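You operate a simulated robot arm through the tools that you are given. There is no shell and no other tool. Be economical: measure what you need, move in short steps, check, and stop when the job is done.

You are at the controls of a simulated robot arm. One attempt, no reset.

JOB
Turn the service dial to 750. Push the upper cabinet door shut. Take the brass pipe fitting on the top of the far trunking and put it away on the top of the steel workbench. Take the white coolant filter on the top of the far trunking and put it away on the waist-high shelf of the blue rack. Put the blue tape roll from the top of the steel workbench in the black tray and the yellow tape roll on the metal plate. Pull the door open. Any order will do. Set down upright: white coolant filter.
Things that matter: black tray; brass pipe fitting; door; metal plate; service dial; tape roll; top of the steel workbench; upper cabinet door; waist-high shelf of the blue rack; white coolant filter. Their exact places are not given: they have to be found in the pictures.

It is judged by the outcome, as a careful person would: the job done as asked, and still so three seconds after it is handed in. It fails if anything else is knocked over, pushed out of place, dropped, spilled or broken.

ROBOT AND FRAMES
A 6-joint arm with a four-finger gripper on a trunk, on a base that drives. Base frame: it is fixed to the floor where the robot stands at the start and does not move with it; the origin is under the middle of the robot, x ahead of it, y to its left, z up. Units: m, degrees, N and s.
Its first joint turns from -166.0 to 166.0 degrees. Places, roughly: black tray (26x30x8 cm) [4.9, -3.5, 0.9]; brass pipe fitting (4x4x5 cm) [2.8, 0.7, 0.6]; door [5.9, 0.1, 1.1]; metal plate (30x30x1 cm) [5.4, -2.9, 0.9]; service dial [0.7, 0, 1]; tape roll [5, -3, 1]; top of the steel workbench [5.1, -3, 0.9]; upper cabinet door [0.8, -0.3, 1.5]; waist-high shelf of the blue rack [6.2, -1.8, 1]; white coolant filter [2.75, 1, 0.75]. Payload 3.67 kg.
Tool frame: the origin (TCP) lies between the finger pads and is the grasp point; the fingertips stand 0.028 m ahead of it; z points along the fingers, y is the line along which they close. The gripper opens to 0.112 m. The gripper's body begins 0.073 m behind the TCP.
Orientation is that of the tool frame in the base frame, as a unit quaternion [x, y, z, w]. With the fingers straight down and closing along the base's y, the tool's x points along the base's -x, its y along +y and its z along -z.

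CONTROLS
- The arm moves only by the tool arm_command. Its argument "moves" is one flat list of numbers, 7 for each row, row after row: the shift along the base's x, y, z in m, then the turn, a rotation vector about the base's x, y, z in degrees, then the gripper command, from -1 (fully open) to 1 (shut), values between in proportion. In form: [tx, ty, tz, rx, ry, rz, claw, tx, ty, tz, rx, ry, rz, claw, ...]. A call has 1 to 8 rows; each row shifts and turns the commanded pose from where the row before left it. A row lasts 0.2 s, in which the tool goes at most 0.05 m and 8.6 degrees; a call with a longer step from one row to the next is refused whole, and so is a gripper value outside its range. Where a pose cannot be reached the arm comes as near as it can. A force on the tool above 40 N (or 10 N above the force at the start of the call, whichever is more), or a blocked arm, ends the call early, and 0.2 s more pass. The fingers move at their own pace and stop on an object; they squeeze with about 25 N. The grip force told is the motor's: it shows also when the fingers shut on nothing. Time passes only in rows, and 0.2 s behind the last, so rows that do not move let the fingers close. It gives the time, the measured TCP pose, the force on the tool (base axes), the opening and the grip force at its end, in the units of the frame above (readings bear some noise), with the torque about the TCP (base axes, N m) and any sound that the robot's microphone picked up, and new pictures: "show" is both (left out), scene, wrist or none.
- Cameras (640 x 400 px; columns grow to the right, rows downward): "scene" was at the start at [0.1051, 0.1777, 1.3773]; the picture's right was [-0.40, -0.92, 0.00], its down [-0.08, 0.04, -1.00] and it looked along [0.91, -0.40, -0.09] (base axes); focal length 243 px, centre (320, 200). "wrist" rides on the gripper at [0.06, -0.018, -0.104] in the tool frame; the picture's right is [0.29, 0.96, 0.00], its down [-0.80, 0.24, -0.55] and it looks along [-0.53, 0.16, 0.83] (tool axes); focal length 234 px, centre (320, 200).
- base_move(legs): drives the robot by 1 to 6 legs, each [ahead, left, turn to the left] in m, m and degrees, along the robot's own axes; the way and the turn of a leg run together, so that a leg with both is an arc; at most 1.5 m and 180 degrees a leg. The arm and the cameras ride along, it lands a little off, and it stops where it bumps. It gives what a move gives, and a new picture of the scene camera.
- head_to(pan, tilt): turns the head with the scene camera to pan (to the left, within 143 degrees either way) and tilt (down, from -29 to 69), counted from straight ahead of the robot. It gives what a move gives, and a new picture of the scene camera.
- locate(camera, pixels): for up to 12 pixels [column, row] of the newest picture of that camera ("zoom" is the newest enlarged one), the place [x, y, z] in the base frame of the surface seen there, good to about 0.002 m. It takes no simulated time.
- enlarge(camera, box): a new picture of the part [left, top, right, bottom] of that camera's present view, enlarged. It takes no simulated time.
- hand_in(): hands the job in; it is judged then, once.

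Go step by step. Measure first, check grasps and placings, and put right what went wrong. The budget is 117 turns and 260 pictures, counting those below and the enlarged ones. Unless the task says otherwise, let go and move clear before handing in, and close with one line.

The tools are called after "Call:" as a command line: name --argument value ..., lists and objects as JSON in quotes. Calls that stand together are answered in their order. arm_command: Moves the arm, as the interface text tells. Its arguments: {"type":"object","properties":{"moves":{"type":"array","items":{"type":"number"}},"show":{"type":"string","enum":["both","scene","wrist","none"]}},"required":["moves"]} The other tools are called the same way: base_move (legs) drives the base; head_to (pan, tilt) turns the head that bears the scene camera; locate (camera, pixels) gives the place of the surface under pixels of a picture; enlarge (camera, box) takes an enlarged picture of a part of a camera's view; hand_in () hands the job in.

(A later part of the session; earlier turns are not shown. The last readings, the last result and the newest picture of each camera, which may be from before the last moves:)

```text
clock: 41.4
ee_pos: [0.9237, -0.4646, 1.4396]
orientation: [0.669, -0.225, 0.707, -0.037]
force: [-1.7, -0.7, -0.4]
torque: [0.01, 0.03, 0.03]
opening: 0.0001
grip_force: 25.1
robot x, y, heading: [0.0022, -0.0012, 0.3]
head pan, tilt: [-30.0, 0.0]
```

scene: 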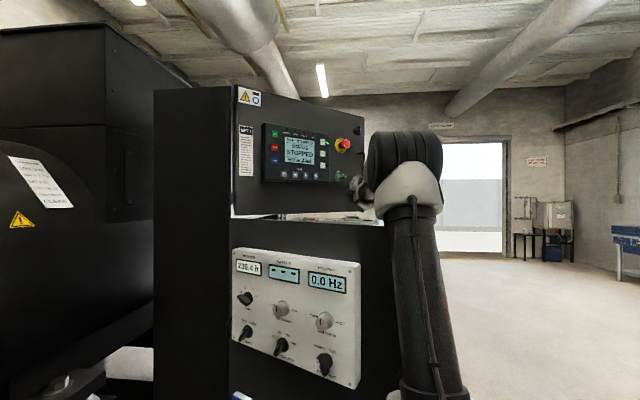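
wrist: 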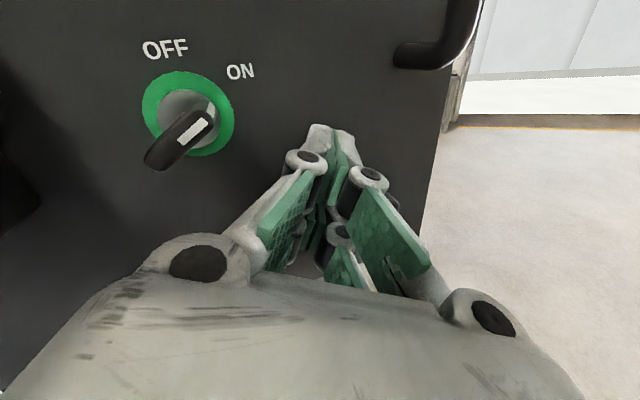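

The door still swings. I'll measure where the cabinet frame lies to know the closed plane.

Call:
locate --camera "scene" --pixels '[[158, 150], [195, 150], [228, 150], [236, 205], [355, 125], [350, 200], [300, 217], [330, 219], [158, 300], [225, 300]]'

Call:
locate --camera "wrist" --pixels '[[452, 90], [448, 120], [458, 70], [430, 180], [320, 110], [440, 90]]'

Call:
enlarge --camera "scene" --box '[225, 80, 385, 230]'

```text
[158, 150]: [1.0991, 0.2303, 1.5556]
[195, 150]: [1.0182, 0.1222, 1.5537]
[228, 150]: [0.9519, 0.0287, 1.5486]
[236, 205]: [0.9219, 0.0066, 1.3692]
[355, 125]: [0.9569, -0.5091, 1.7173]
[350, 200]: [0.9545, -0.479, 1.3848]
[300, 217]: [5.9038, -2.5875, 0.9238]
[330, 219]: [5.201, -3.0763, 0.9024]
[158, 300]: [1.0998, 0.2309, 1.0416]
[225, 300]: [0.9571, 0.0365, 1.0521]
```

```text
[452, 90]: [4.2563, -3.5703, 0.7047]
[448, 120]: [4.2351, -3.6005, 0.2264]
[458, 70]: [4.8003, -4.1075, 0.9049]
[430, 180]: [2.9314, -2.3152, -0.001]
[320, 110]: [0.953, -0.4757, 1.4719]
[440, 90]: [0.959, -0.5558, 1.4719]
```

```text
2.67 times, centred on (305, 155) of scene
```

zoom: 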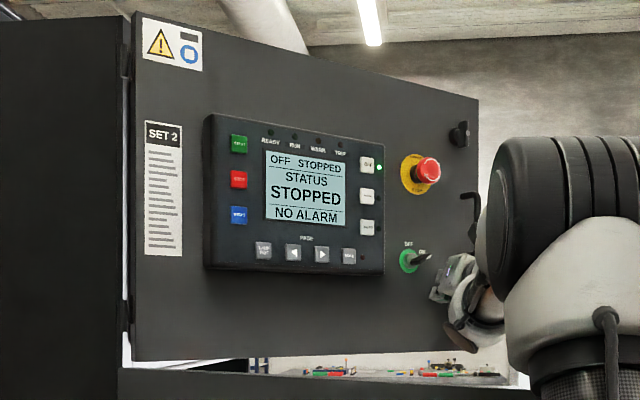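

The left wall of the cabinet runs along (0.59,0.81), so the closed door lies along about (0.81,-0.59). The door has roughly 50° still to swing, out of reach from here. I'll retract and look at the floor to the right before driving.

Call:
arm_command --moves '[-0.04, 0, 0, 0, 0, 0, 1, -0.04, -0.01, 0, 0, 0, 0, 1, -0.04, -0.01, 0, 0, 0, 0, 1, -0.04, -0.01, 0, 0, 0, 0, 1, -0.04, -0.01, 0, 0, 0, 0, 1, -0.04, -0.01, 0, 0, 0, 0, 1, -0.04, -0.01, 0, 0, 0, 0, 1, -0.04, -0.01, 0, 0, 0, 0, 1]' --show "none"

Call:
head_to --pan -75 --tilt 45

Call:
locate --camera "scene" --pixels '[[100, 200], [200, 350], [320, 350], [320, 200], [450, 350], [600, 350], [600, 200], [450, 150]]'

Call:
head_to --pan -30 --tilt 45

```text
clock: 43.2
ee_pos: [0.6066, -0.5333, 1.437]
orientation: [0.669, -0.225, 0.707, -0.038]
force: [0.4, -0.5, -0.7]
torque: [0.0, -0.02, -0.03]
opening: 0.0
grip_force: 24.8
robot x, y, heading: [0.0003, 0.0007, -0.0]
head pan, tilt: [-30.0, 0.0]
```

```text
clock: 44.3
ee_pos: [0.6071, -0.5326, 1.4387]
orientation: [0.669, -0.225, 0.707, -0.036]
force: [0.0, -0.2, 1.0]
torque: [0.02, 0.0, 0.0]
opening: 0.0002
grip_force: 24.9
robot x, y, heading: [-0.0015, -0.0002, -0.1]
head pan, tilt: [-75.0, 45.0]
```

scene: 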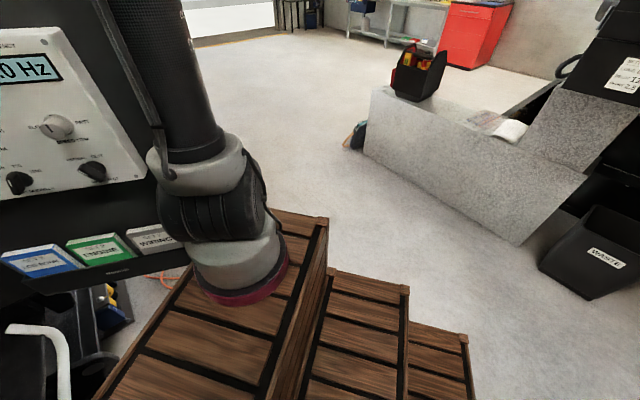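

```text
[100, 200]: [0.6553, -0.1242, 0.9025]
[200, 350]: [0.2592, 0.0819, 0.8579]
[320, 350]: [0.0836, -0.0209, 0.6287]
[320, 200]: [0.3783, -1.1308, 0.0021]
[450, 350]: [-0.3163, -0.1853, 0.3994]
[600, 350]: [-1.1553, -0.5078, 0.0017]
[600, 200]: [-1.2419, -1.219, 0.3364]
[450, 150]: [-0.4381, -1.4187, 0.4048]
```

```text
clock: 45.4
ee_pos: [0.6053, -0.5333, 1.4403]
orientation: [0.669, -0.226, 0.707, -0.037]
force: [-0.2, 0.1, -1.1]
torque: [-0.02, 0.01, 0.0]
opening: 0.0
grip_force: 25.3
robot x, y, heading: [0.0033, -0.0009, 0.2]
head pan, tilt: [-30.0, 45.0]
```

scene: 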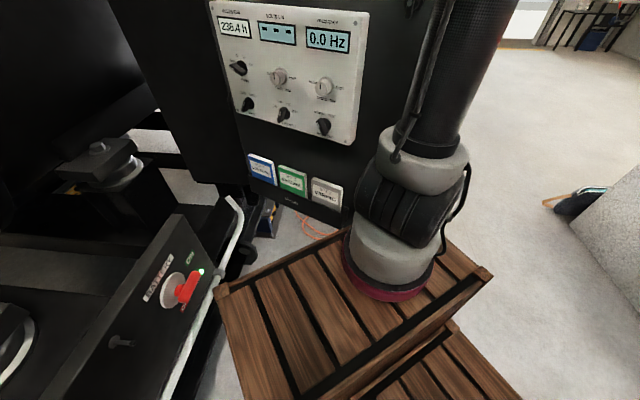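

The robot seems to stand by a wooden step platform (z≈0.63). I'll drive 0.5 m right, which looks clear, and see how the base behaves.

Call:
base_move --legs '[[0, -0.5, 0]]'

```text
clock: 48.4
ee_pos: [0.6075, -1.0274, 1.4395]
orientation: [0.669, -0.225, 0.707, -0.038]
force: [0.5, 1.4, -0.8]
torque: [0.0, -0.04, 0.0]
opening: 0.0002
grip_force: 25.1
robot x, y, heading: [0.0018, -0.4946, 0.2]
head pan, tilt: [-30.0, 45.0]
```

scene: 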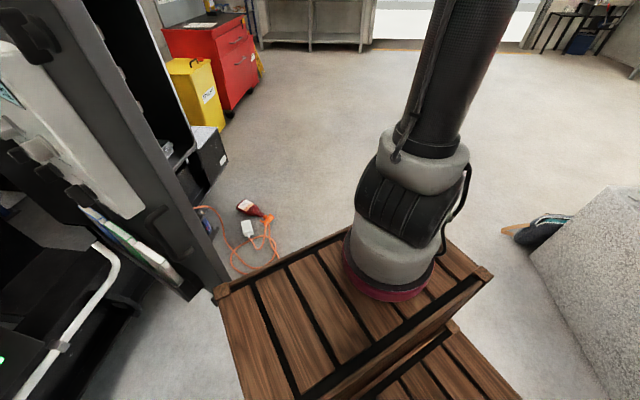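

The wooden box is the robot's own base and it came along. I'll measure its extents, the floor items (orange cable, tool) and the lower door.

Call:
locate --camera "scene" --pixels '[[218, 300], [345, 235], [488, 272], [240, 395], [200, 285], [248, 208], [265, 245], [235, 265], [210, 215], [225, 150], [205, 175], [550, 230]]'

Call:
head_to --pan 15 --tilt 20

```text
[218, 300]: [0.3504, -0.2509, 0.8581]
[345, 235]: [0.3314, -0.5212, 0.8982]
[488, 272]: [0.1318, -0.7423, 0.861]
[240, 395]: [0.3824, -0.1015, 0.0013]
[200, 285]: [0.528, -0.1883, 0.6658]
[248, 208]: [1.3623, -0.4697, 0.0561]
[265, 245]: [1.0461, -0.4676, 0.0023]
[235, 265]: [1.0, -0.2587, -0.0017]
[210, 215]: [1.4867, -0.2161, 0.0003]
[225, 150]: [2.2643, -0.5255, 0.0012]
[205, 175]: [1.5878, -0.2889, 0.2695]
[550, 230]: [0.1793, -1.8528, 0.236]
```

```text
clock: 49.5
ee_pos: [0.6062, -1.0266, 1.4382]
orientation: [0.67, -0.224, 0.707, -0.037]
force: [-0.6, 0.6, -0.3]
torque: [0.0, 0.02, -0.02]
opening: 0.0001
grip_force: 25.4
robot x, y, heading: [-0.0001, -0.4933, 0.0]
head pan, tilt: [15.0, 20.0]
```

scene: 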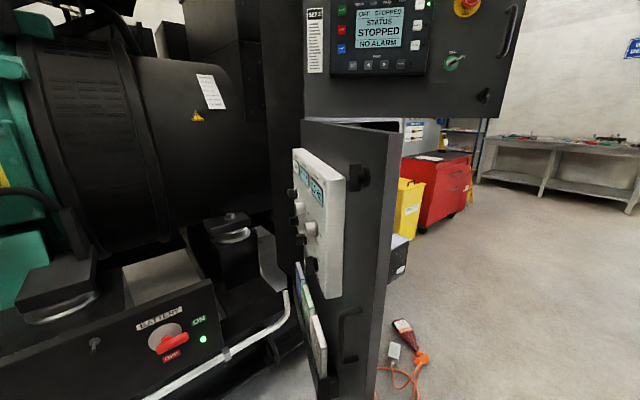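

The base is about ±0.35 by ±0.25 m with steps behind. I'll drive to about (0.5,-0.9), heading 20°, in front of the cabinet opening.

Call:
base_move --legs '[[0, -0.4, 0], [0.5, 0, 0], [0, 0, 20]]'

Call:
head_to --pan 30 --tilt 5

```text
clock: 55.6
ee_pos: [1.2553, -1.1885, 1.4384]
orientation: [0.698, -0.105, 0.69, -0.16]
force: [0.0, -1.1, 0.1]
torque: [-0.01, -0.01, 0.03]
opening: 0.0
grip_force: 24.7
robot x, y, heading: [0.5031, -0.8966, 19.7]
head pan, tilt: [15.0, 20.0]
```

scene: 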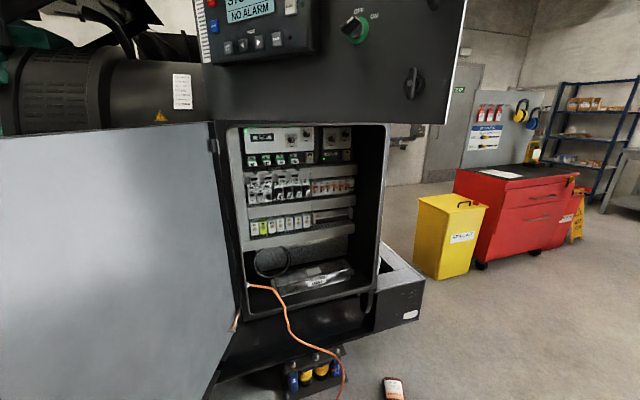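

```text
clock: 56.4
ee_pos: [1.2555, -1.1869, 1.4393]
orientation: [0.698, -0.106, 0.69, -0.159]
force: [-0.2, 0.1, 0.0]
torque: [0.02, 0.0, -0.02]
opening: 0.0
grip_force: 25.3
robot x, y, heading: [0.5027, -0.894, 20.2]
head pan, tilt: [30.0, 5.0]
```

scene: 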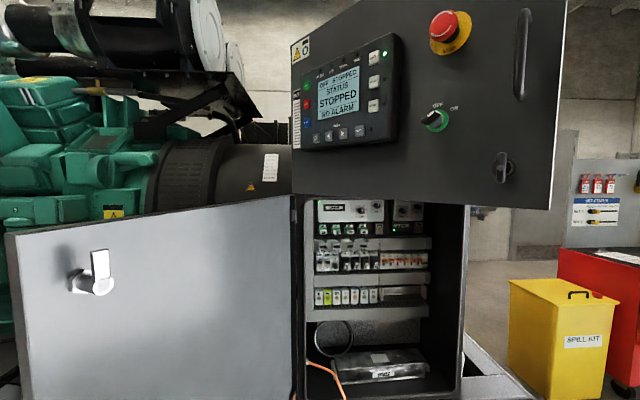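

Now I see the open lower cabinet and the upper door still standing off it. Measuring the door and cabinet.

Call:
locate --camera "scene" --pixels '[[295, 60], [295, 190], [545, 200], [560, 20], [440, 165], [435, 120], [503, 168], [470, 160], [470, 140], [465, 210], [330, 195], [430, 205]]'

```text
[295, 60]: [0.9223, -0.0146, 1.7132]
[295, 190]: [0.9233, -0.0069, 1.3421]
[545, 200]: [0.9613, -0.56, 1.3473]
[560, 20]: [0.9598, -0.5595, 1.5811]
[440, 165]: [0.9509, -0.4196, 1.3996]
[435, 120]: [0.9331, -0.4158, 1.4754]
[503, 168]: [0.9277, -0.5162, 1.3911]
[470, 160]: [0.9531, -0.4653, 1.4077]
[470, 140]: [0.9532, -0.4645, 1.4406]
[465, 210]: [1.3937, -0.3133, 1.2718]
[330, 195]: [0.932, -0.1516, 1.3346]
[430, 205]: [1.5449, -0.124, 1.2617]
```

The closed line is hinge (0.92,-0.01) to (1.39,-0.31). I'll bring the tool round in front of the door, staying clear of handle and latch.

Call:
arm_command --moves '[-0.027, 0.04, 0, 0, 0, 0, 1, -0.027, 0.04, 0, 0, 0, 0, 1, -0.027, 0.04, 0, 0, 0, 0, 1, -0.027, 0.04, 0, 0, 0, 0, 1, -0.027, 0.04, 0, 0, 0, 0, 1, -0.027, 0.04, 0, 0, 0, 0, 1, -0.027, 0.04, 0, 0, 0, 0, 1, -0.027, 0.04, 0, 0, 0, 0, 1]' --show "none"

Call:
arm_command --moves '[-0.024, 0.043, 0, 0, 0, 0, 1, -0.024, 0.043, 0, 0, 0, 0, 1, -0.024, 0.043, 0, 0, 0, 0, 1, -0.024, 0.043, 0, 0, 0, 0, 1, -0.024, 0.043, 0, 0, 0, 0, 1, -0.024, 0.043, 0, 0, 0, 0, 1, -0.024, 0.043, 0, 0, 0, 0, 1, -0.02, 0.043, 0, 0, 0, 0, 1]' --show "both"

```text
clock: 58.2
ee_pos: [1.1057, -0.9336, 1.3814]
orientation: [0.744, -0.184, 0.623, -0.158]
force: [0.2, -0.8, 0.1]
torque: [0.0, 0.02, -0.03]
opening: 0.0001
grip_force: 25.1
robot x, y, heading: [0.5, -0.8938, 20.0]
head pan, tilt: [30.0, 5.0]
stopped in row 8: the arm was blocked; the commanded pose is now the measured one
```

```text
clock: 58.8
ee_pos: [1.107, -0.9545, 1.3306]
orientation: [0.759, -0.298, 0.571, -0.097]
force: [0.0, 0.6, 0.1]
torque: [-0.01, 0.0, -0.03]
opening: 0.0
grip_force: 24.3
robot x, y, heading: [0.5033, -0.8924, 20.1]
head pan, tilt: [30.0, 5.0]
stopped in row 2: the arm was blocked; the commanded pose is now the measured one
```

scene: 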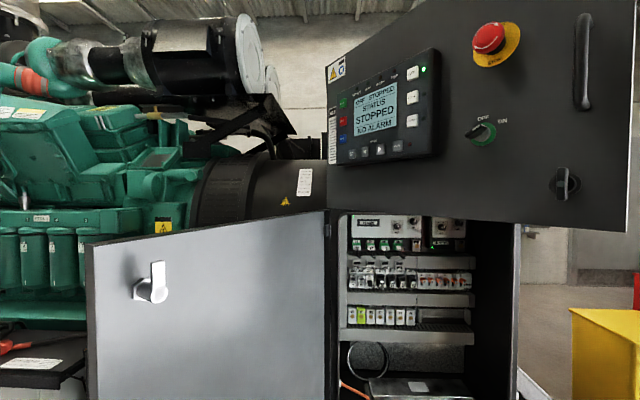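
wrist: 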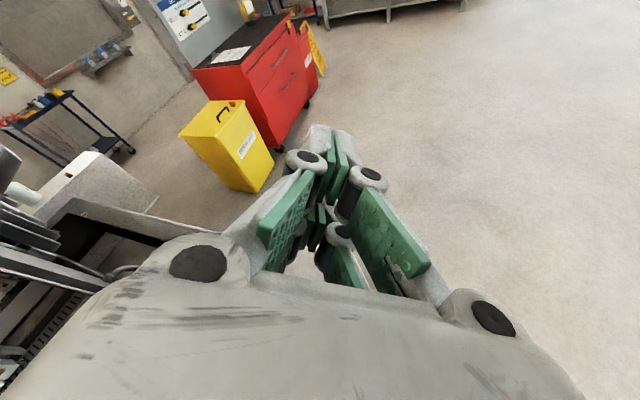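

The arm got blocked in this rolled-over wrist posture. I'll unwind the wrist roll back to the natural posture (camera below) while moving out to open space.

Call:
arm_command --moves '[0.012, -0.01, 0.012, 7.66, -1.6, -2.73, 1, 0.012, -0.01, 0.012, 7.66, -1.6, -2.73, 1, 0.012, -0.01, 0.012, 7.66, -1.6, -2.73, 1, 0.012, -0.01, 0.012, 7.66, -1.6, -2.73, 1, 0.012, -0.01, 0.012, 7.66, -1.6, -2.73, 1, 0.012, -0.01, 0.012, 7.66, -1.6, -2.73, 1, 0.012, -0.01, 0.012, 7.66, -1.6, -2.73, 1, 0.012, -0.01, 0.012, 7.66, -1.6, -2.73, 1]' --show "none"

Call:
arm_command --moves '[0, 0, 0, 7.66, -1.6, -2.73, 1, 0, 0, 0, 7.66, -1.6, -2.73, 1, 0, 0, 0, 7.66, -1.6, -2.73, 1, 0, 0, 0, 7.66, -1.6, -2.73, 1, 0, 0, 0, 7.66, -1.6, -2.73, 1, 0, 0, 0, 7.66, -1.6, -2.73, 1, 0, 0, 0, 7.66, -1.6, -2.73, 1, 0, 0, 0, 7.66, -1.6, -2.73, 1]' --show "none"

Call:
arm_command --moves '[0, 0, 0, 7.66, -1.6, -2.73, 1, 0, 0, 0, 7.66, -1.6, -2.73, 1]' --show "both"

```text
clock: 60.6
ee_pos: [1.2033, -1.0338, 1.4278]
orientation: [-0.471, 0.666, -0.424, 0.393]
force: [-0.5, -0.3, 0.2]
torque: [0.03, 0.0, 0.01]
opening: 0.0001
grip_force: 25.3
robot x, y, heading: [0.5038, -0.8981, 19.8]
head pan, tilt: [30.0, 5.0]
```

```text
clock: 62.4
ee_pos: [1.2014, -1.0346, 1.4283]
orientation: [-0.031, 0.815, -0.139, 0.561]
force: [0.2, 0.2, -0.7]
torque: [-0.01, 0.0, 0.0]
opening: 0.0001
grip_force: 24.8
robot x, y, heading: [0.502, -0.8952, 20.0]
head pan, tilt: [30.0, 5.0]
```

```text
clock: 63.0
ee_pos: [1.2014, -1.0347, 1.4276]
orientation: [0.087, 0.812, -0.057, 0.575]
force: [-0.1, 0.4, 0.0]
torque: [0.0, 0.0, 0.03]
opening: 0.0003
grip_force: 24.9
robot x, y, heading: [0.4996, -0.895, 20.1]
head pan, tilt: [30.0, 5.0]
```

scene: 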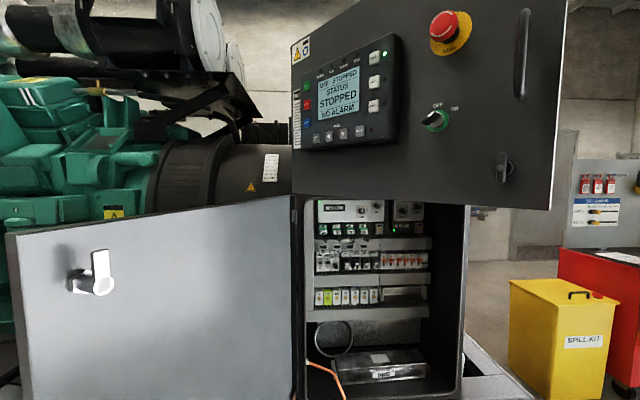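
wrist: 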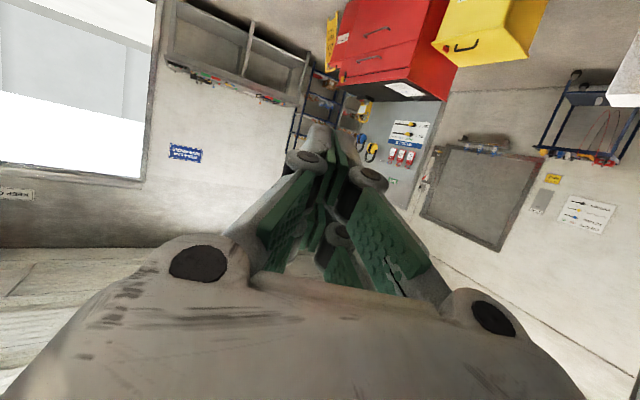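

The wrist is back in its natural posture. I'll drive the base slightly back-right for working room, then level the tool and yaw it to about 25°.

Call:
base_move --legs '[[-0.083, -0.082, 0]]'

Call:
arm_command --moves '[-0.018, 0.033, 0.003, -1.32, -6.36, 0, 1, -0.018, 0.033, 0.003, -1.32, -6.36, 0, 1, -0.018, 0.033, 0.003, -1.32, -6.36, 0, 1, -0.018, 0.033, 0.003, 0, 0, 7.34, 1, -0.018, 0.033, 0.003, 0, 0, 7.34, 1, -0.018, 0.033, 0.003, 0, 0, 7.34, 1, -0.018, 0.033, 0.003, 0, 0, 7.34, 1, -0.018, 0.033, 0.003, 0, 0, 7.34, 1]' --show "both"

```text
clock: 64.2
ee_pos: [1.151, -1.1402, 1.4274]
orientation: [0.086, 0.812, -0.057, 0.575]
force: [-0.3, -0.4, 0.4]
torque: [-0.02, 0.01, 0.02]
opening: 0.0002
grip_force: 25.0
robot x, y, heading: [0.4523, -1.0041, 19.7]
head pan, tilt: [30.0, 5.0]
```

scene: 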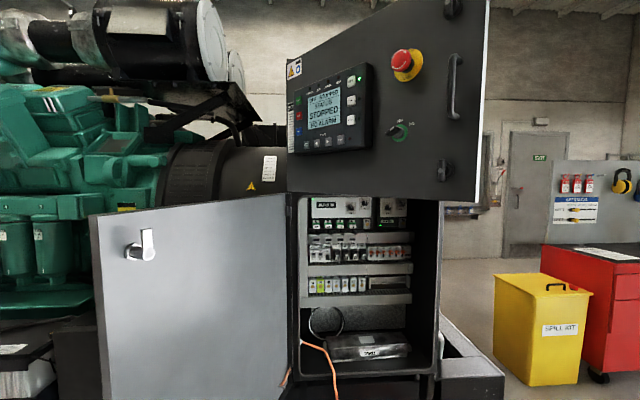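

```text
clock: 66.0
ee_pos: [1.0191, -0.936, 1.4514]
orientation: [-0.171, 0.72, 0.159, 0.654]
force: [0.4, 0.2, -0.1]
torque: [0.02, -0.01, 0.0]
opening: 0.0001
grip_force: 25.2
out of reach, approached as far as the arm can: row 2, 3
robot x, y, heading: [0.451, -1.001, 20.0]
head pan, tilt: [30.0, 5.0]
```

scene: 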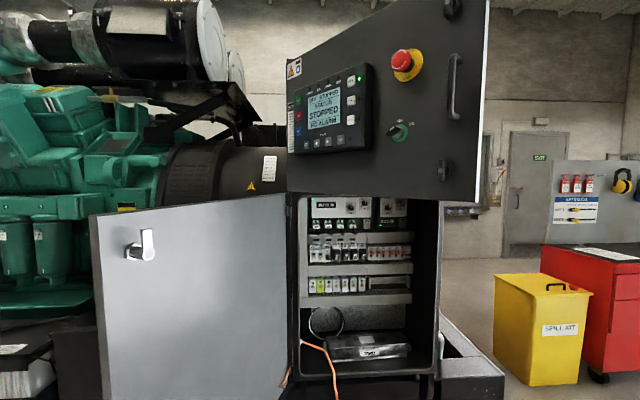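
wrist: 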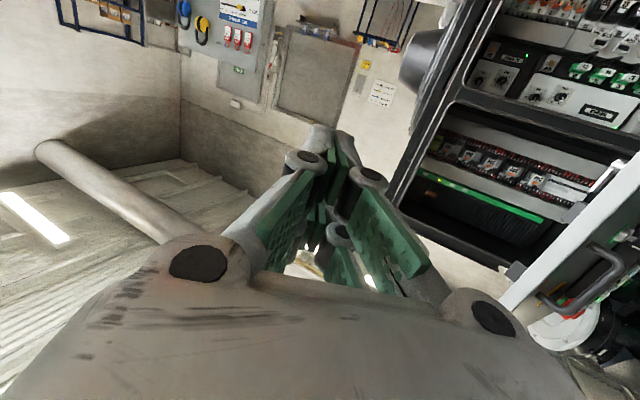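

The tool is level at heading 27°. Moving to in front of the door's edge area.

Call:
arm_command --moves '[-0.021, 0.042, 0.0005, 0, 0, 0, 1, -0.021, 0.042, 0.0005, 0, 0, 0, 1, -0.021, 0.042, 0.0005, 0, 0, 0, 1, -0.021, 0.042, 0.0005, 0, 0, 0, 1, -0.021, 0.042, 0.0005, 0, 0, 0, 1, -0.021, 0.042, 0.0005, 0, 0, 0, 1, -0.021, 0.042, 0.0005, 0, 0, 0, 1]' --show "both"

```text
clock: 67.6
ee_pos: [1.0149, -0.9257, 1.4512]
orientation: [-0.17, 0.721, 0.158, 0.653]
force: [1.2, 0.9, 0.1]
torque: [0.02, -0.01, -0.04]
opening: 0.0001
grip_force: 25.0
out of reach, approached as far as the arm can: row 1, 2, 3, 4, 5, 6, 7
robot x, y, heading: [0.4536, -1.0006, 20.1]
head pan, tilt: [30.0, 5.0]
```

scene: 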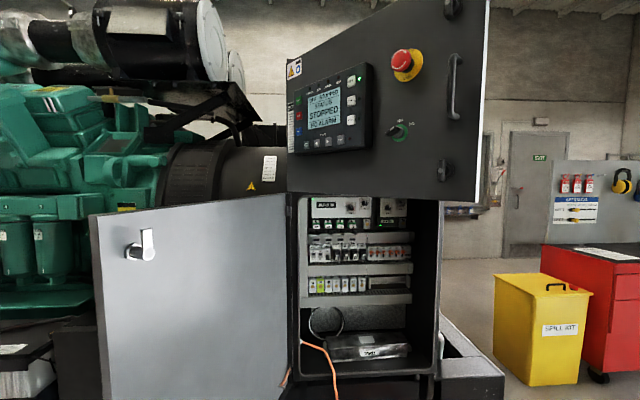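
wrist: 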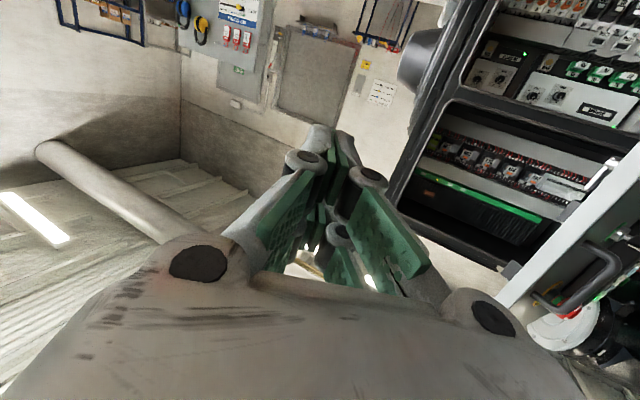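

The tool was inside its minimum radius. I'll go out first and then around on a wider arc.

Call:
arm_command --moves '[0.0375, 0.013, 0, 0, 0, 0, 1, 0.0375, 0.013, 0, 0, 0, 0, 1, -0.01, 0.0375, 0, 0, 0, 0, 1, -0.01, 0.0375, 0, 0, 0, 0, 1, -0.01, 0.0375, 0, 0, 0, 0, 1, -0.01, 0.0375, 0, 0, 0, 0, 1]' --show "none"

Call:
arm_command --moves '[-0.03, 0.0275, 0, 0, 0, 0, 1, -0.03, 0.0275, 0, 0, 0, 0, 1, -0.03, 0.0275, 0, 0, 0, 0, 1, -0.03, 0.0275, 0, 0, 0, 0, 1]' --show "both"

```text
clock: 69.0
ee_pos: [1.0476, -0.7503, 1.4538]
orientation: [-0.169, 0.722, 0.158, 0.652]
force: [-0.8, -0.4, 0.6]
torque: [-0.04, 0.03, -0.02]
opening: 0.0
grip_force: 25.1
out of reach, approached as far as the arm can: row 3
robot x, y, heading: [0.455, -1.0006, 19.7]
head pan, tilt: [30.0, 5.0]
```

```text
clock: 70.0
ee_pos: [0.9288, -0.6419, 1.4532]
orientation: [-0.169, 0.722, 0.159, 0.652]
force: [0.1, -0.5, -0.4]
torque: [0.01, 0.02, 0.06]
opening: 0.0
grip_force: 25.2
robot x, y, heading: [0.4586, -0.9978, 20.1]
head pan, tilt: [30.0, 5.0]
```

scene: 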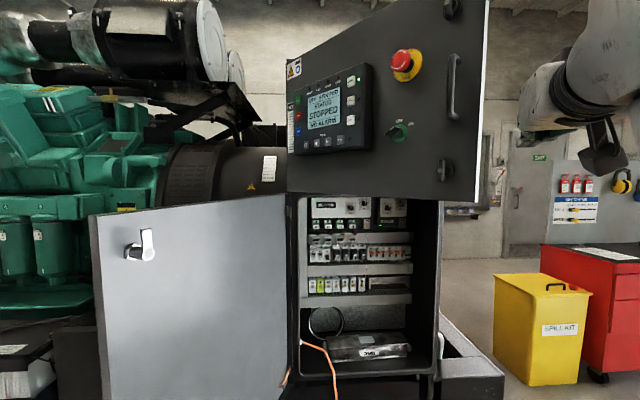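
wrist: 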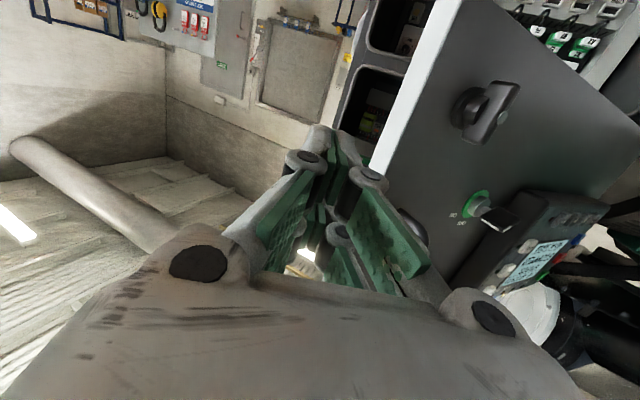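

Good clearance. Swing in to the door face between latch and handle and begin pushing.

Call:
arm_command --moves '[-0.02, 0.024, 0, 0, 0, 0, 1, -0.02, 0.024, 0, 0, 0, 0, 1, -0.02, 0.024, 0, 0, 0, 0, 1, 0.018, 0.018, 0, 0, 0, 0, 1, 0.018, 0.018, 0, 0, 0, 0, 1, 0.018, 0.018, 0, 0, 0, 0, 1]' --show "wrist"

```text
clock: 71.4
ee_pos: [0.9226, -0.5135, 1.4538]
orientation: [-0.17, 0.721, 0.159, 0.652]
force: [0.0, -0.4, -0.4]
torque: [-0.01, 0.02, 0.07]
opening: 0.0
grip_force: 25.0
robot x, y, heading: [0.4568, -0.9995, 20.0]
head pan, tilt: [30.0, 5.0]
```

wrist: 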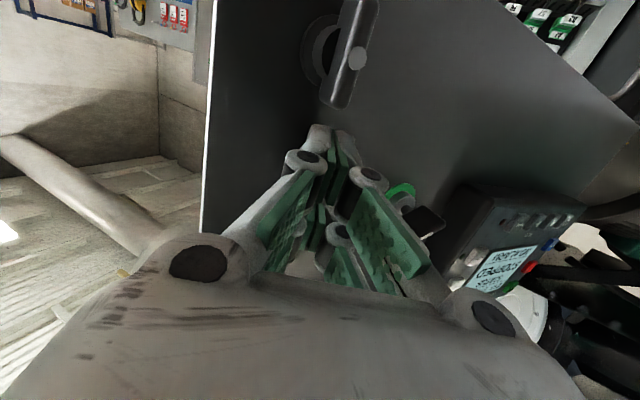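

The tip is at the door face. Pushing along the door's arc.

Call:
arm_command --moves '[0.0257, 0.0021, 0, 0, 0, 0, 1, 0.0256, 0.0035, 0, 0, 0, 0, 1, 0.0254, 0.0048, 0, 0, 0, 0, 1, 0.0251, 0.0061, 0, 0, 0, 0, 1, 0.0247, 0.0074, 0, 0, 0, 0, 1, 0.0243, 0.0087, 0, 0, 0, 0, 1, 0.0238, 0.01, 0, 0, 0, 0, 1, 0.0232, 0.0112, 0, 0, 0, 0, 1]' --show "both"

```text
clock: 73.2
ee_pos: [1.1204, -0.4606, 1.4511]
orientation: [-0.17, 0.72, 0.159, 0.653]
force: [0.0, -0.6, -0.5]
torque: [-0.03, 0.04, 0.04]
opening: 0.0
grip_force: 25.1
robot x, y, heading: [0.4563, -0.9992, 20.2]
head pan, tilt: [30.0, 5.0]
```

scene: 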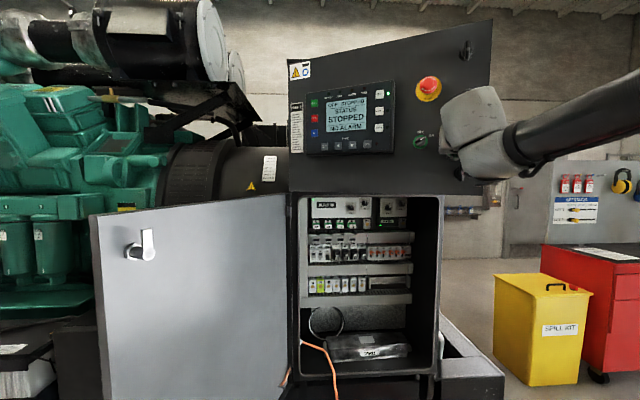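
wrist: 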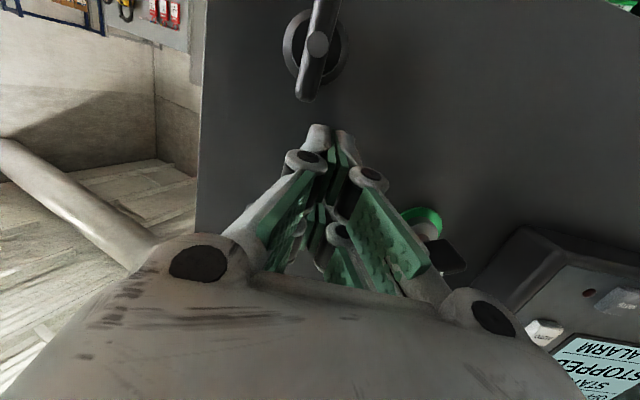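

Call:
arm_command --moves '[0.0226, 0.0124, 0, 0, 0, 3, 1, 0.022, 0.0135, 0, 0, 0, 3, 1, 0.0212, 0.0147, 0, 0, 0, 3, 1, 0.0204, 0.0158, 0, 0, 0, 3, 1, 0.0196, 0.0168, 0, 0, 0, 3, 1, 0.0187, 0.0178, 0, 0, 0, 3, 1, 0.0177, 0.0188, 0, 0, 0, 3, 1]' --show "both"

```text
clock: 74.8
ee_pos: [1.2561, -0.3558, 1.4533]
orientation: [-0.292, 0.682, 0.269, 0.614]
force: [0.1, 0.1, 0.9]
torque: [0.0, -0.01, 0.01]
opening: 0.0001
grip_force: 35.4
out of reach, approached as far as the arm can: row 7
robot x, y, heading: [0.4532, -1.0026, 19.7]
head pan, tilt: [30.0, 5.0]
```

scene: 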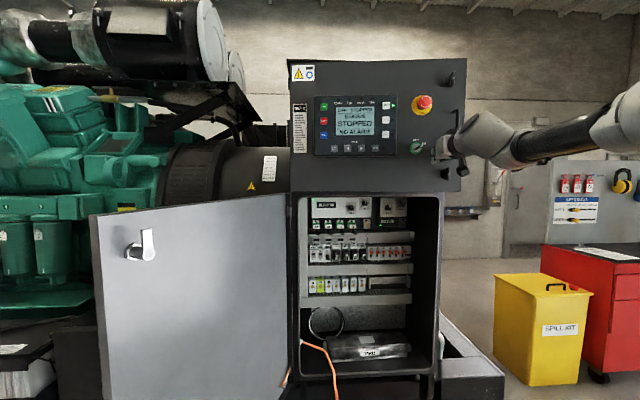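
wrist: 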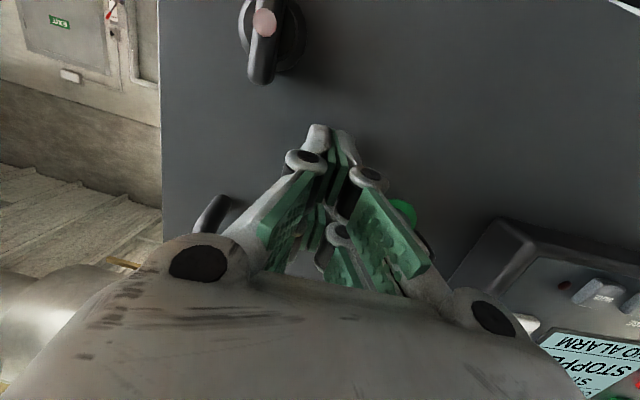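

The door is at about -44° and the arm is fully stretched. I'll draw back 10 cm, drive the base 13 cm toward the door and push on.

Call:
arm_command --moves '[-0.022, -0.025, 0, 0, 0, 0, 1, -0.022, -0.025, 0, 0, 0, 0, 1, -0.022, -0.025, 0, 0, 0, 0, 1]' --show "none"

Call:
base_move --legs '[[0.118, 0.055, 0]]'

Call:
arm_command --moves '[0.01, 0.012, 0, 0, 0, 0, 1, 0.018, 0.02, 0, 0, 0, 0, 1, 0.017, 0.02, 0, 0, 0, 0, 1, 0.015, 0.02, 0, 0, 0, 0, 1, 0.01, 0.014, 0, 0, 0, 0, 1]' --show "both"

```text
clock: 75.6
ee_pos: [1.2615, -0.3617, 1.4637]
orientation: [-0.295, 0.68, 0.272, 0.614]
force: [-0.1, -0.2, 0.0]
torque: [0.02, 0.01, -0.01]
opening: 0.0
grip_force: 35.9
out of reach, approached as far as the arm can: row 1, 2, 3
robot x, y, heading: [0.4529, -1.0019, 19.9]
head pan, tilt: [30.0, 5.0]
```

```text
clock: 76.7
ee_pos: [1.3134, -0.3111, 1.466]
orientation: [-0.299, 0.68, 0.273, 0.611]
force: [-33.9, -42.5, -11.3]
torque: [0.66, -0.59, 0.31]
opening: 0.0
grip_force: 35.8
robot x, y, heading: [0.5088, -0.9445, 19.7]
head pan, tilt: [30.0, 5.0]
stopped in leg 1: the force on the tool passed its limit at 214 N (the readings are from after the stop); the commanded pose is now the measured one
```

scene: 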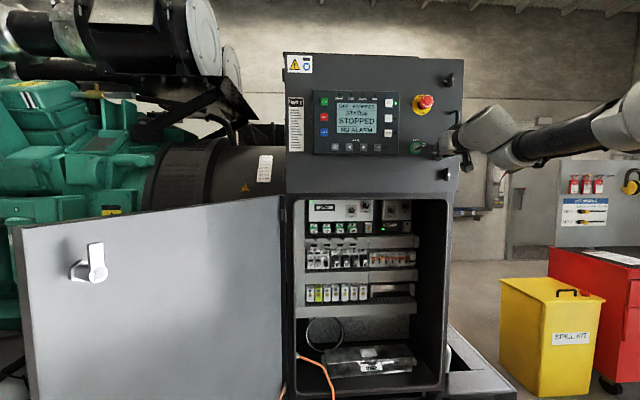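

```text
clock: 77.0
ee_pos: [1.3125, -0.3095, 1.4664]
orientation: [-0.298, 0.68, 0.273, 0.612]
force: [-29.9, -37.8, -8.9]
torque: [0.63, -0.56, 0.25]
opening: 0.0
grip_force: 35.7
robot x, y, heading: [0.5104, -0.9428, 19.9]
head pan, tilt: [30.0, 5.0]
stopped in row 1: the force on the tool passed its limit at 90 N (the readings are from after the stop); the commanded pose is now the measured one
```

scene: 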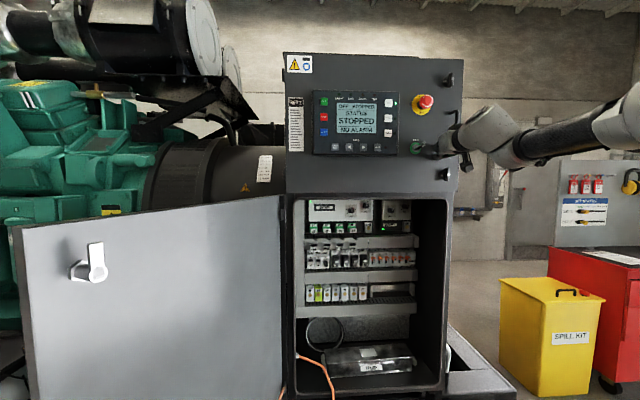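
wrist: 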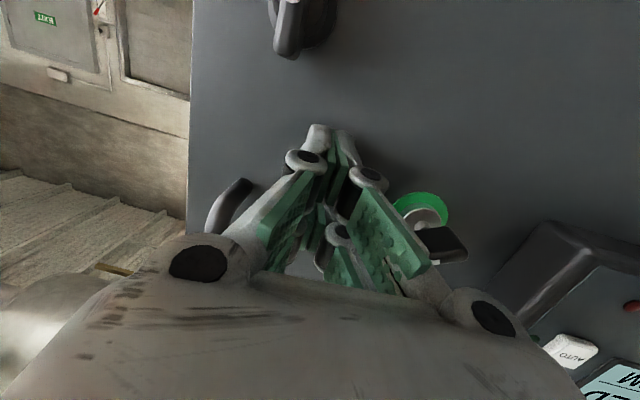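

The base move pressed the door against its stop. I'll retreat the tool now and check that it's shut.

Call:
arm_command --moves '[-0.016, -0.018, -0.002, 0, 0, 0, 1, -0.022, -0.025, -0.002, 0, 0, 0, 1, -0.022, -0.025, 0, 0, 0, 0, 1, -0.022, -0.025, 0, 0, 0, 0, 1, -0.022, -0.025, 0, 0, 0, 0, 1]' --show "both"

Call:
locate --camera "scene" --pixels '[[295, 185], [455, 190], [455, 70], [290, 75], [447, 215], [300, 205], [380, 190], [380, 200], [445, 300]]'

Call:
enlarge --camera "scene" --box '[270, 45, 480, 215]'

```text
clock: 77.7
ee_pos: [1.3133, -0.31, 1.4669]
orientation: [-0.299, 0.68, 0.273, 0.611]
force: [-24.5, -30.6, -7.2]
torque: [0.5, -0.44, 0.21]
opening: 0.0
grip_force: 36.1
out of reach, approached as far as the arm can: row 1, 2, 3
robot x, y, heading: [0.5091, -0.9446, 19.9]
head pan, tilt: [30.0, 5.0]
stopped in row 3: the force on the tool passed its limit at 60 N (the readings are from after the stop); the commanded pose is now the measured one
```

scene: 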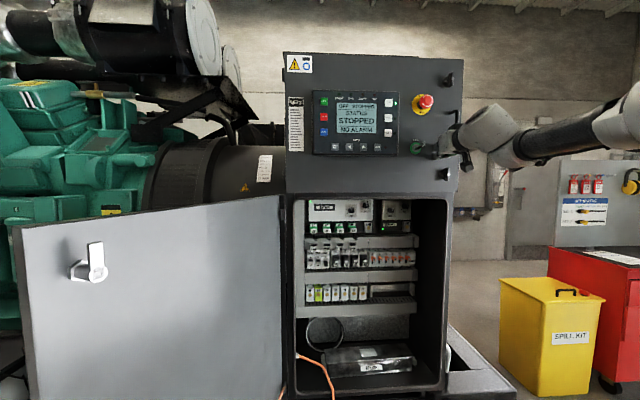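
wrist: 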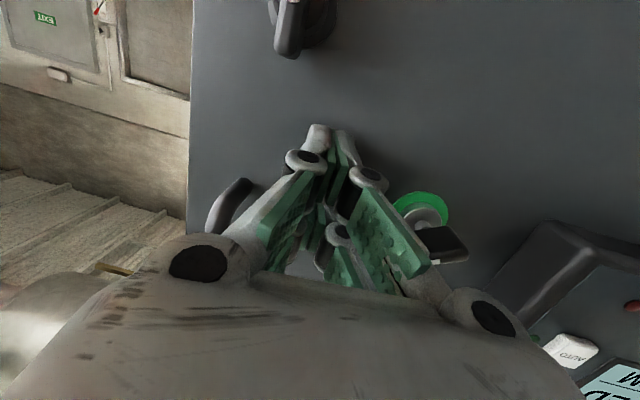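

```text
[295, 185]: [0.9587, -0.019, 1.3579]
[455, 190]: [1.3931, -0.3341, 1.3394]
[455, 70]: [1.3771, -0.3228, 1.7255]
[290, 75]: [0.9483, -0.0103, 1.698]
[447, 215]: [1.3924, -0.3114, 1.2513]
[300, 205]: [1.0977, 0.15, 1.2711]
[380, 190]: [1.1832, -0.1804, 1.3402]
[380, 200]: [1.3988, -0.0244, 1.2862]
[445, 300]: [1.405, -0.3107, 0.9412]
```

```text
2.35 times, centred on (375, 130) of scene
```

zoom: 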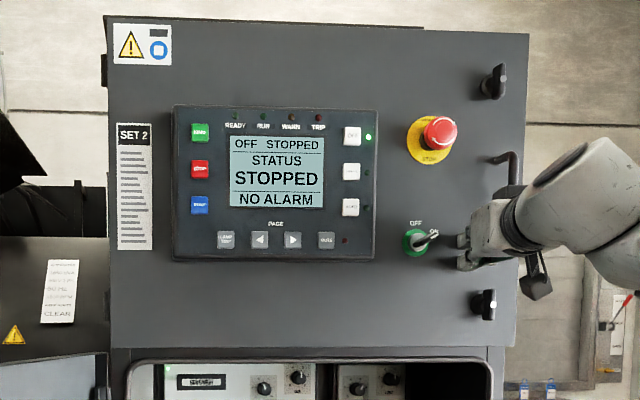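

The door is flush (edge at (1.393,-0.334)). The stretched arm isn't retracting by itself, so I'll back the base away.

Call:
base_move --legs '[[-0.12, -0.06, 0]]'

Call:
arm_command --moves '[-0.02, -0.025, 0, 0, 0, 0, 1, -0.022, -0.025, 0, 0, 0, 0, 1, -0.022, -0.025, 0, 0, 0, 0, 1, -0.022, -0.025, 0, 0, 0, 0, 1, -0.022, -0.025, 0, 0, 0, 0, 1]' --show "scene"

Call:
locate --camera "scene" --pixels '[[300, 180], [440, 180], [440, 90], [300, 90]]'

```text
clock: 79.0
ee_pos: [1.2236, -0.4061, 1.464]
orientation: [-0.299, 0.682, 0.272, 0.61]
force: [-0.9, 0.2, 0.4]
torque: [-0.03, -0.01, -0.01]
opening: 0.0
grip_force: 35.5
robot x, y, heading: [0.4192, -1.0406, 19.9]
head pan, tilt: [30.0, 5.0]
```

scene: 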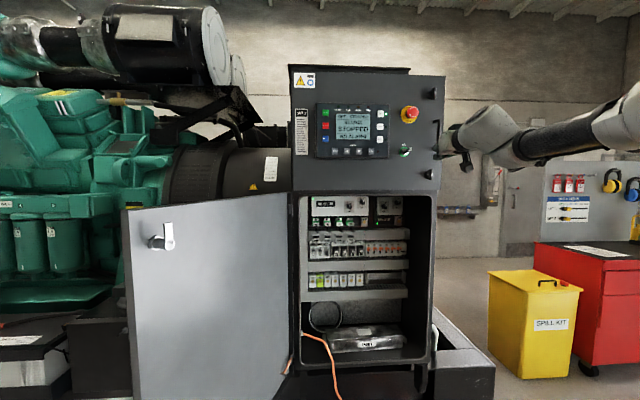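

```text
clock: 80.2
ee_pos: [1.2237, -0.4055, 1.4636]
orientation: [-0.297, 0.682, 0.271, 0.611]
force: [0.1, 0.1, -0.3]
torque: [-0.01, 0.0, 0.0]
opening: 0.0
grip_force: 35.9
out of reach, approached as far as the arm can: row 1, 2, 3, 4, 5
robot x, y, heading: [0.416, -1.0403, 19.9]
head pan, tilt: [30.0, 5.0]
```

scene: 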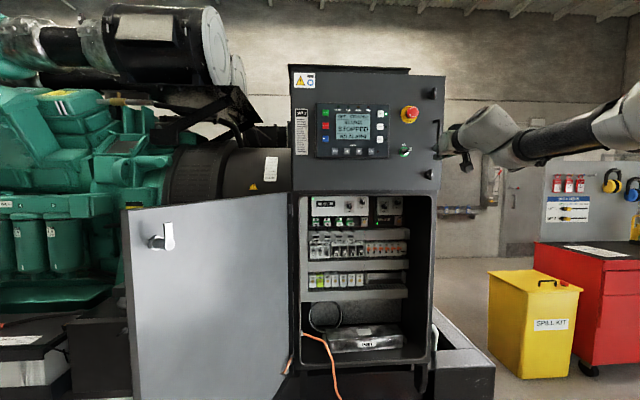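

```text
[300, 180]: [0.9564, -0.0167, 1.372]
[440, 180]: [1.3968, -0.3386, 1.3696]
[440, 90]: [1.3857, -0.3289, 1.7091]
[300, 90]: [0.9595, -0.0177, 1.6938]
```

The upper door is shut. The arm is stuck near straight-elbow; I'll back the base further and fold the arm by a different direction.

Call:
base_move --legs '[[-0.1, -0.1, 0]]'

Call:
arm_command --moves '[-0.02, -0.02, -0.03, 0, 0, -8, 0, -0.02, -0.02, -0.03, 0, 0, -8, 0, -0.02, -0.02, -0.03, 0, 0, -8, 0, -0.02, -0.02, -0.03, 0, 0, -8, 0, -0.02, -0.02, -0.03, 0, 0, 0, 0, -0.02, -0.02, -0.03, 0, 0, 0, 0]' --show "scene"

```text
clock: 81.5
ee_pos: [1.1626, -0.5334, 1.4637]
orientation: [-0.299, 0.681, 0.273, 0.611]
force: [0.3, -0.2, 0.4]
torque: [-0.02, -0.02, -0.02]
opening: 0.0
grip_force: 36.0
robot x, y, heading: [0.3616, -1.1721, 20.0]
head pan, tilt: [30.0, 5.0]
```

scene: 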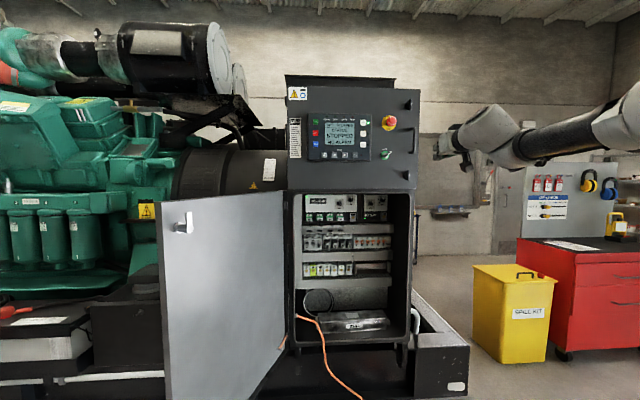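

```text
clock: 82.9
ee_pos: [1.0428, -0.654, 1.2839]
orientation: [-0.1, 0.737, 0.094, 0.662]
force: [0.9, 0.1, -0.6]
torque: [0.0, -0.01, -0.02]
opening: 0.0558
grip_force: 0.1
robot x, y, heading: [0.3538, -1.169, 19.8]
head pan, tilt: [30.0, 5.0]
```

scene: 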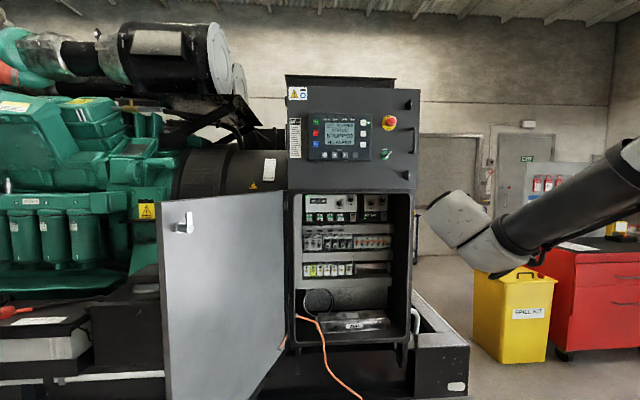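

Free again. Pitching the tool down into a travel posture.

Call:
arm_command --moves '[0, -0.015, 0, -2.2, 7.9, 0, 0, 0, -0.015, 0, -2.2, 7.9, 0, 0, 0, -0.015, 0, -2.2, 7.9, 0, 0, 0, -0.015, 0, -2.2, 7.9, 0, 0, 0, -0.015, 0, -2.2, 7.9, 0, 0, 0, -0.015, 0, -2.2, 7.9, 0, 0, 0, -0.015, 0, -2.2, 7.9, 0, 0, 0, -0.015, 0, -2.2, 7.9, 0, 0]' --show "none"

Call:
arm_command --moves '[-0.02, -0.025, -0.01, -2.2, 7.9, 0, 0, -0.02, -0.025, -0.01, -2.2, 7.9, 0, 0, -0.02, -0.025, -0.01, -2.2, 7.9, 0, 0, -0.02, -0.025, -0.01, 0, 0, 0, 0, -0.02, -0.025, -0.01, 0, 0, 0, 0]' --show "none"

Call:
head_to --pan -10 --tilt 20

```text
clock: 84.7
ee_pos: [1.0424, -0.7745, 1.2836]
orientation: [-0.132, 0.979, 0.023, 0.156]
force: [-0.8, -0.8, 0.1]
torque: [0.0, -0.01, 0.0]
opening: 0.0562
grip_force: 0.1
robot x, y, heading: [0.358, -1.169, 19.8]
head pan, tilt: [30.0, 5.0]
```

```text
clock: 85.9
ee_pos: [0.9424, -0.8998, 1.2323]
orientation: [-0.132, 0.99, -0.007, -0.055]
force: [0.2, 0.2, 0.1]
torque: [-0.02, 0.0, -0.01]
opening: 0.0559
grip_force: 0.0
robot x, y, heading: [0.359, -1.1688, 20.0]
head pan, tilt: [30.0, 5.0]
```

```text
clock: 87.0
ee_pos: [0.9424, -0.8993, 1.2344]
orientation: [-0.132, 0.99, -0.006, -0.055]
force: [-0.1, 0.6, -0.4]
torque: [-0.02, -0.01, -0.01]
opening: 0.056
grip_force: 0.2
robot x, y, heading: [0.3582, -1.1706, 19.8]
head pan, tilt: [-10.0, 20.0]
```

scene: 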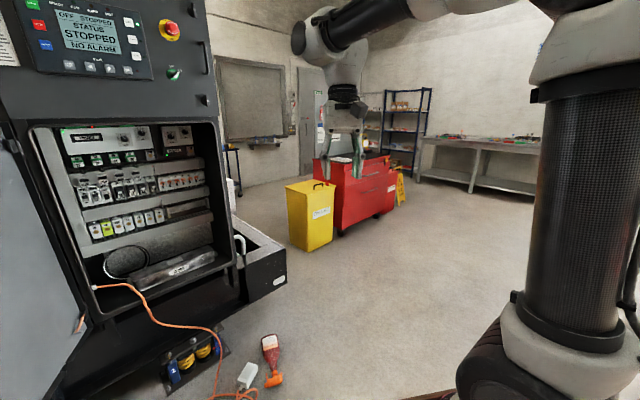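

Call:
locate --camera "scene" --pixels '[[305, 248], [330, 240], [345, 232], [395, 210], [286, 270], [240, 190], [235, 150], [270, 143], [310, 90], [430, 178], [535, 195], [400, 203]]'

Call:
enlarge --camera "scene" --box '[200, 40, 560, 270]'

```text
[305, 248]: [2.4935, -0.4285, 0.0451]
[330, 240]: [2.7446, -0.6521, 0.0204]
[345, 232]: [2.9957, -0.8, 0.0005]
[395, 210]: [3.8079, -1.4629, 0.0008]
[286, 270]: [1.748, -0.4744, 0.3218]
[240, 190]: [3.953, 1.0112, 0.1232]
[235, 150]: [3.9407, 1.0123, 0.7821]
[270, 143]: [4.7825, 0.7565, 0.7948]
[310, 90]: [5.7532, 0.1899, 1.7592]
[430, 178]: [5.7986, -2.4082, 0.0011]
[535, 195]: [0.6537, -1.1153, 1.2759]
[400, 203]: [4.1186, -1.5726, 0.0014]
```

```text
1.74 times, centred on (380, 155) of scene
```

zoom: 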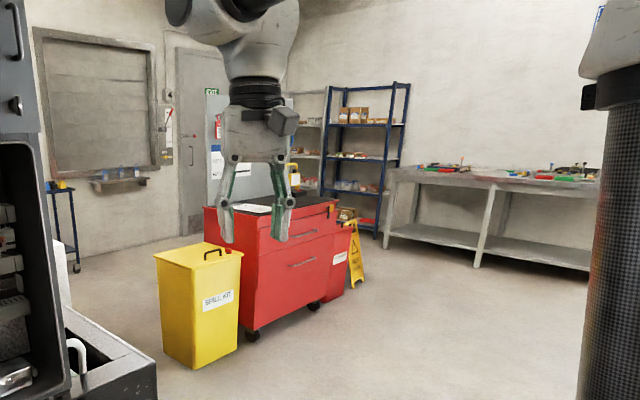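

I'll drive along the open floor to about (1.8,-1.17) to look into the gap behind the generator for the far trunking.

Call:
base_move --legs '[[0, 0, -20], [1.4, 0, 0]]'

Call:
head_to --pan 55 --tilt 15

```text
clock: 95.1
ee_pos: [2.4247, -1.1077, 1.2335]
orientation: [0.038, 0.998, 0.003, -0.055]
force: [-0.1, 0.5, 0.0]
torque: [-0.01, 0.0, -0.02]
opening: 0.056
grip_force: 0.1
robot x, y, heading: [1.7833, -1.1654, -0.0]
head pan, tilt: [-10.0, 20.0]
```

scene: 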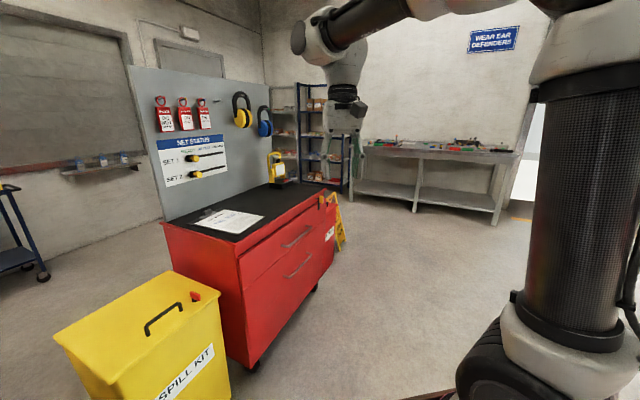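

```text
clock: 96.5
ee_pos: [2.4244, -1.1087, 1.2337]
orientation: [0.038, 0.998, 0.003, -0.055]
force: [0.3, 0.0, 0.2]
torque: [0.0, 0.0, 0.0]
opening: 0.0561
grip_force: 0.0
robot x, y, heading: [1.7818, -1.1694, 0.1]
head pan, tilt: [55.0, 15.0]
```

scene: 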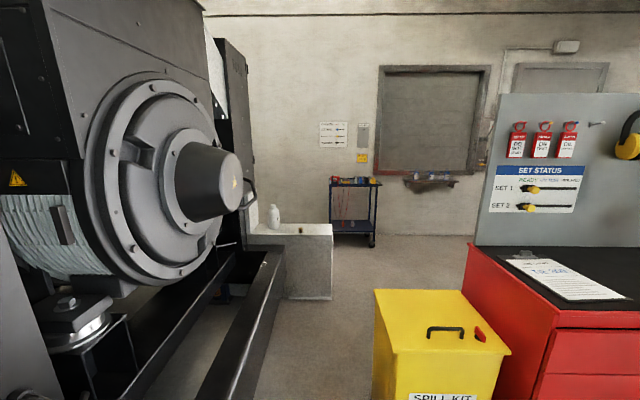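

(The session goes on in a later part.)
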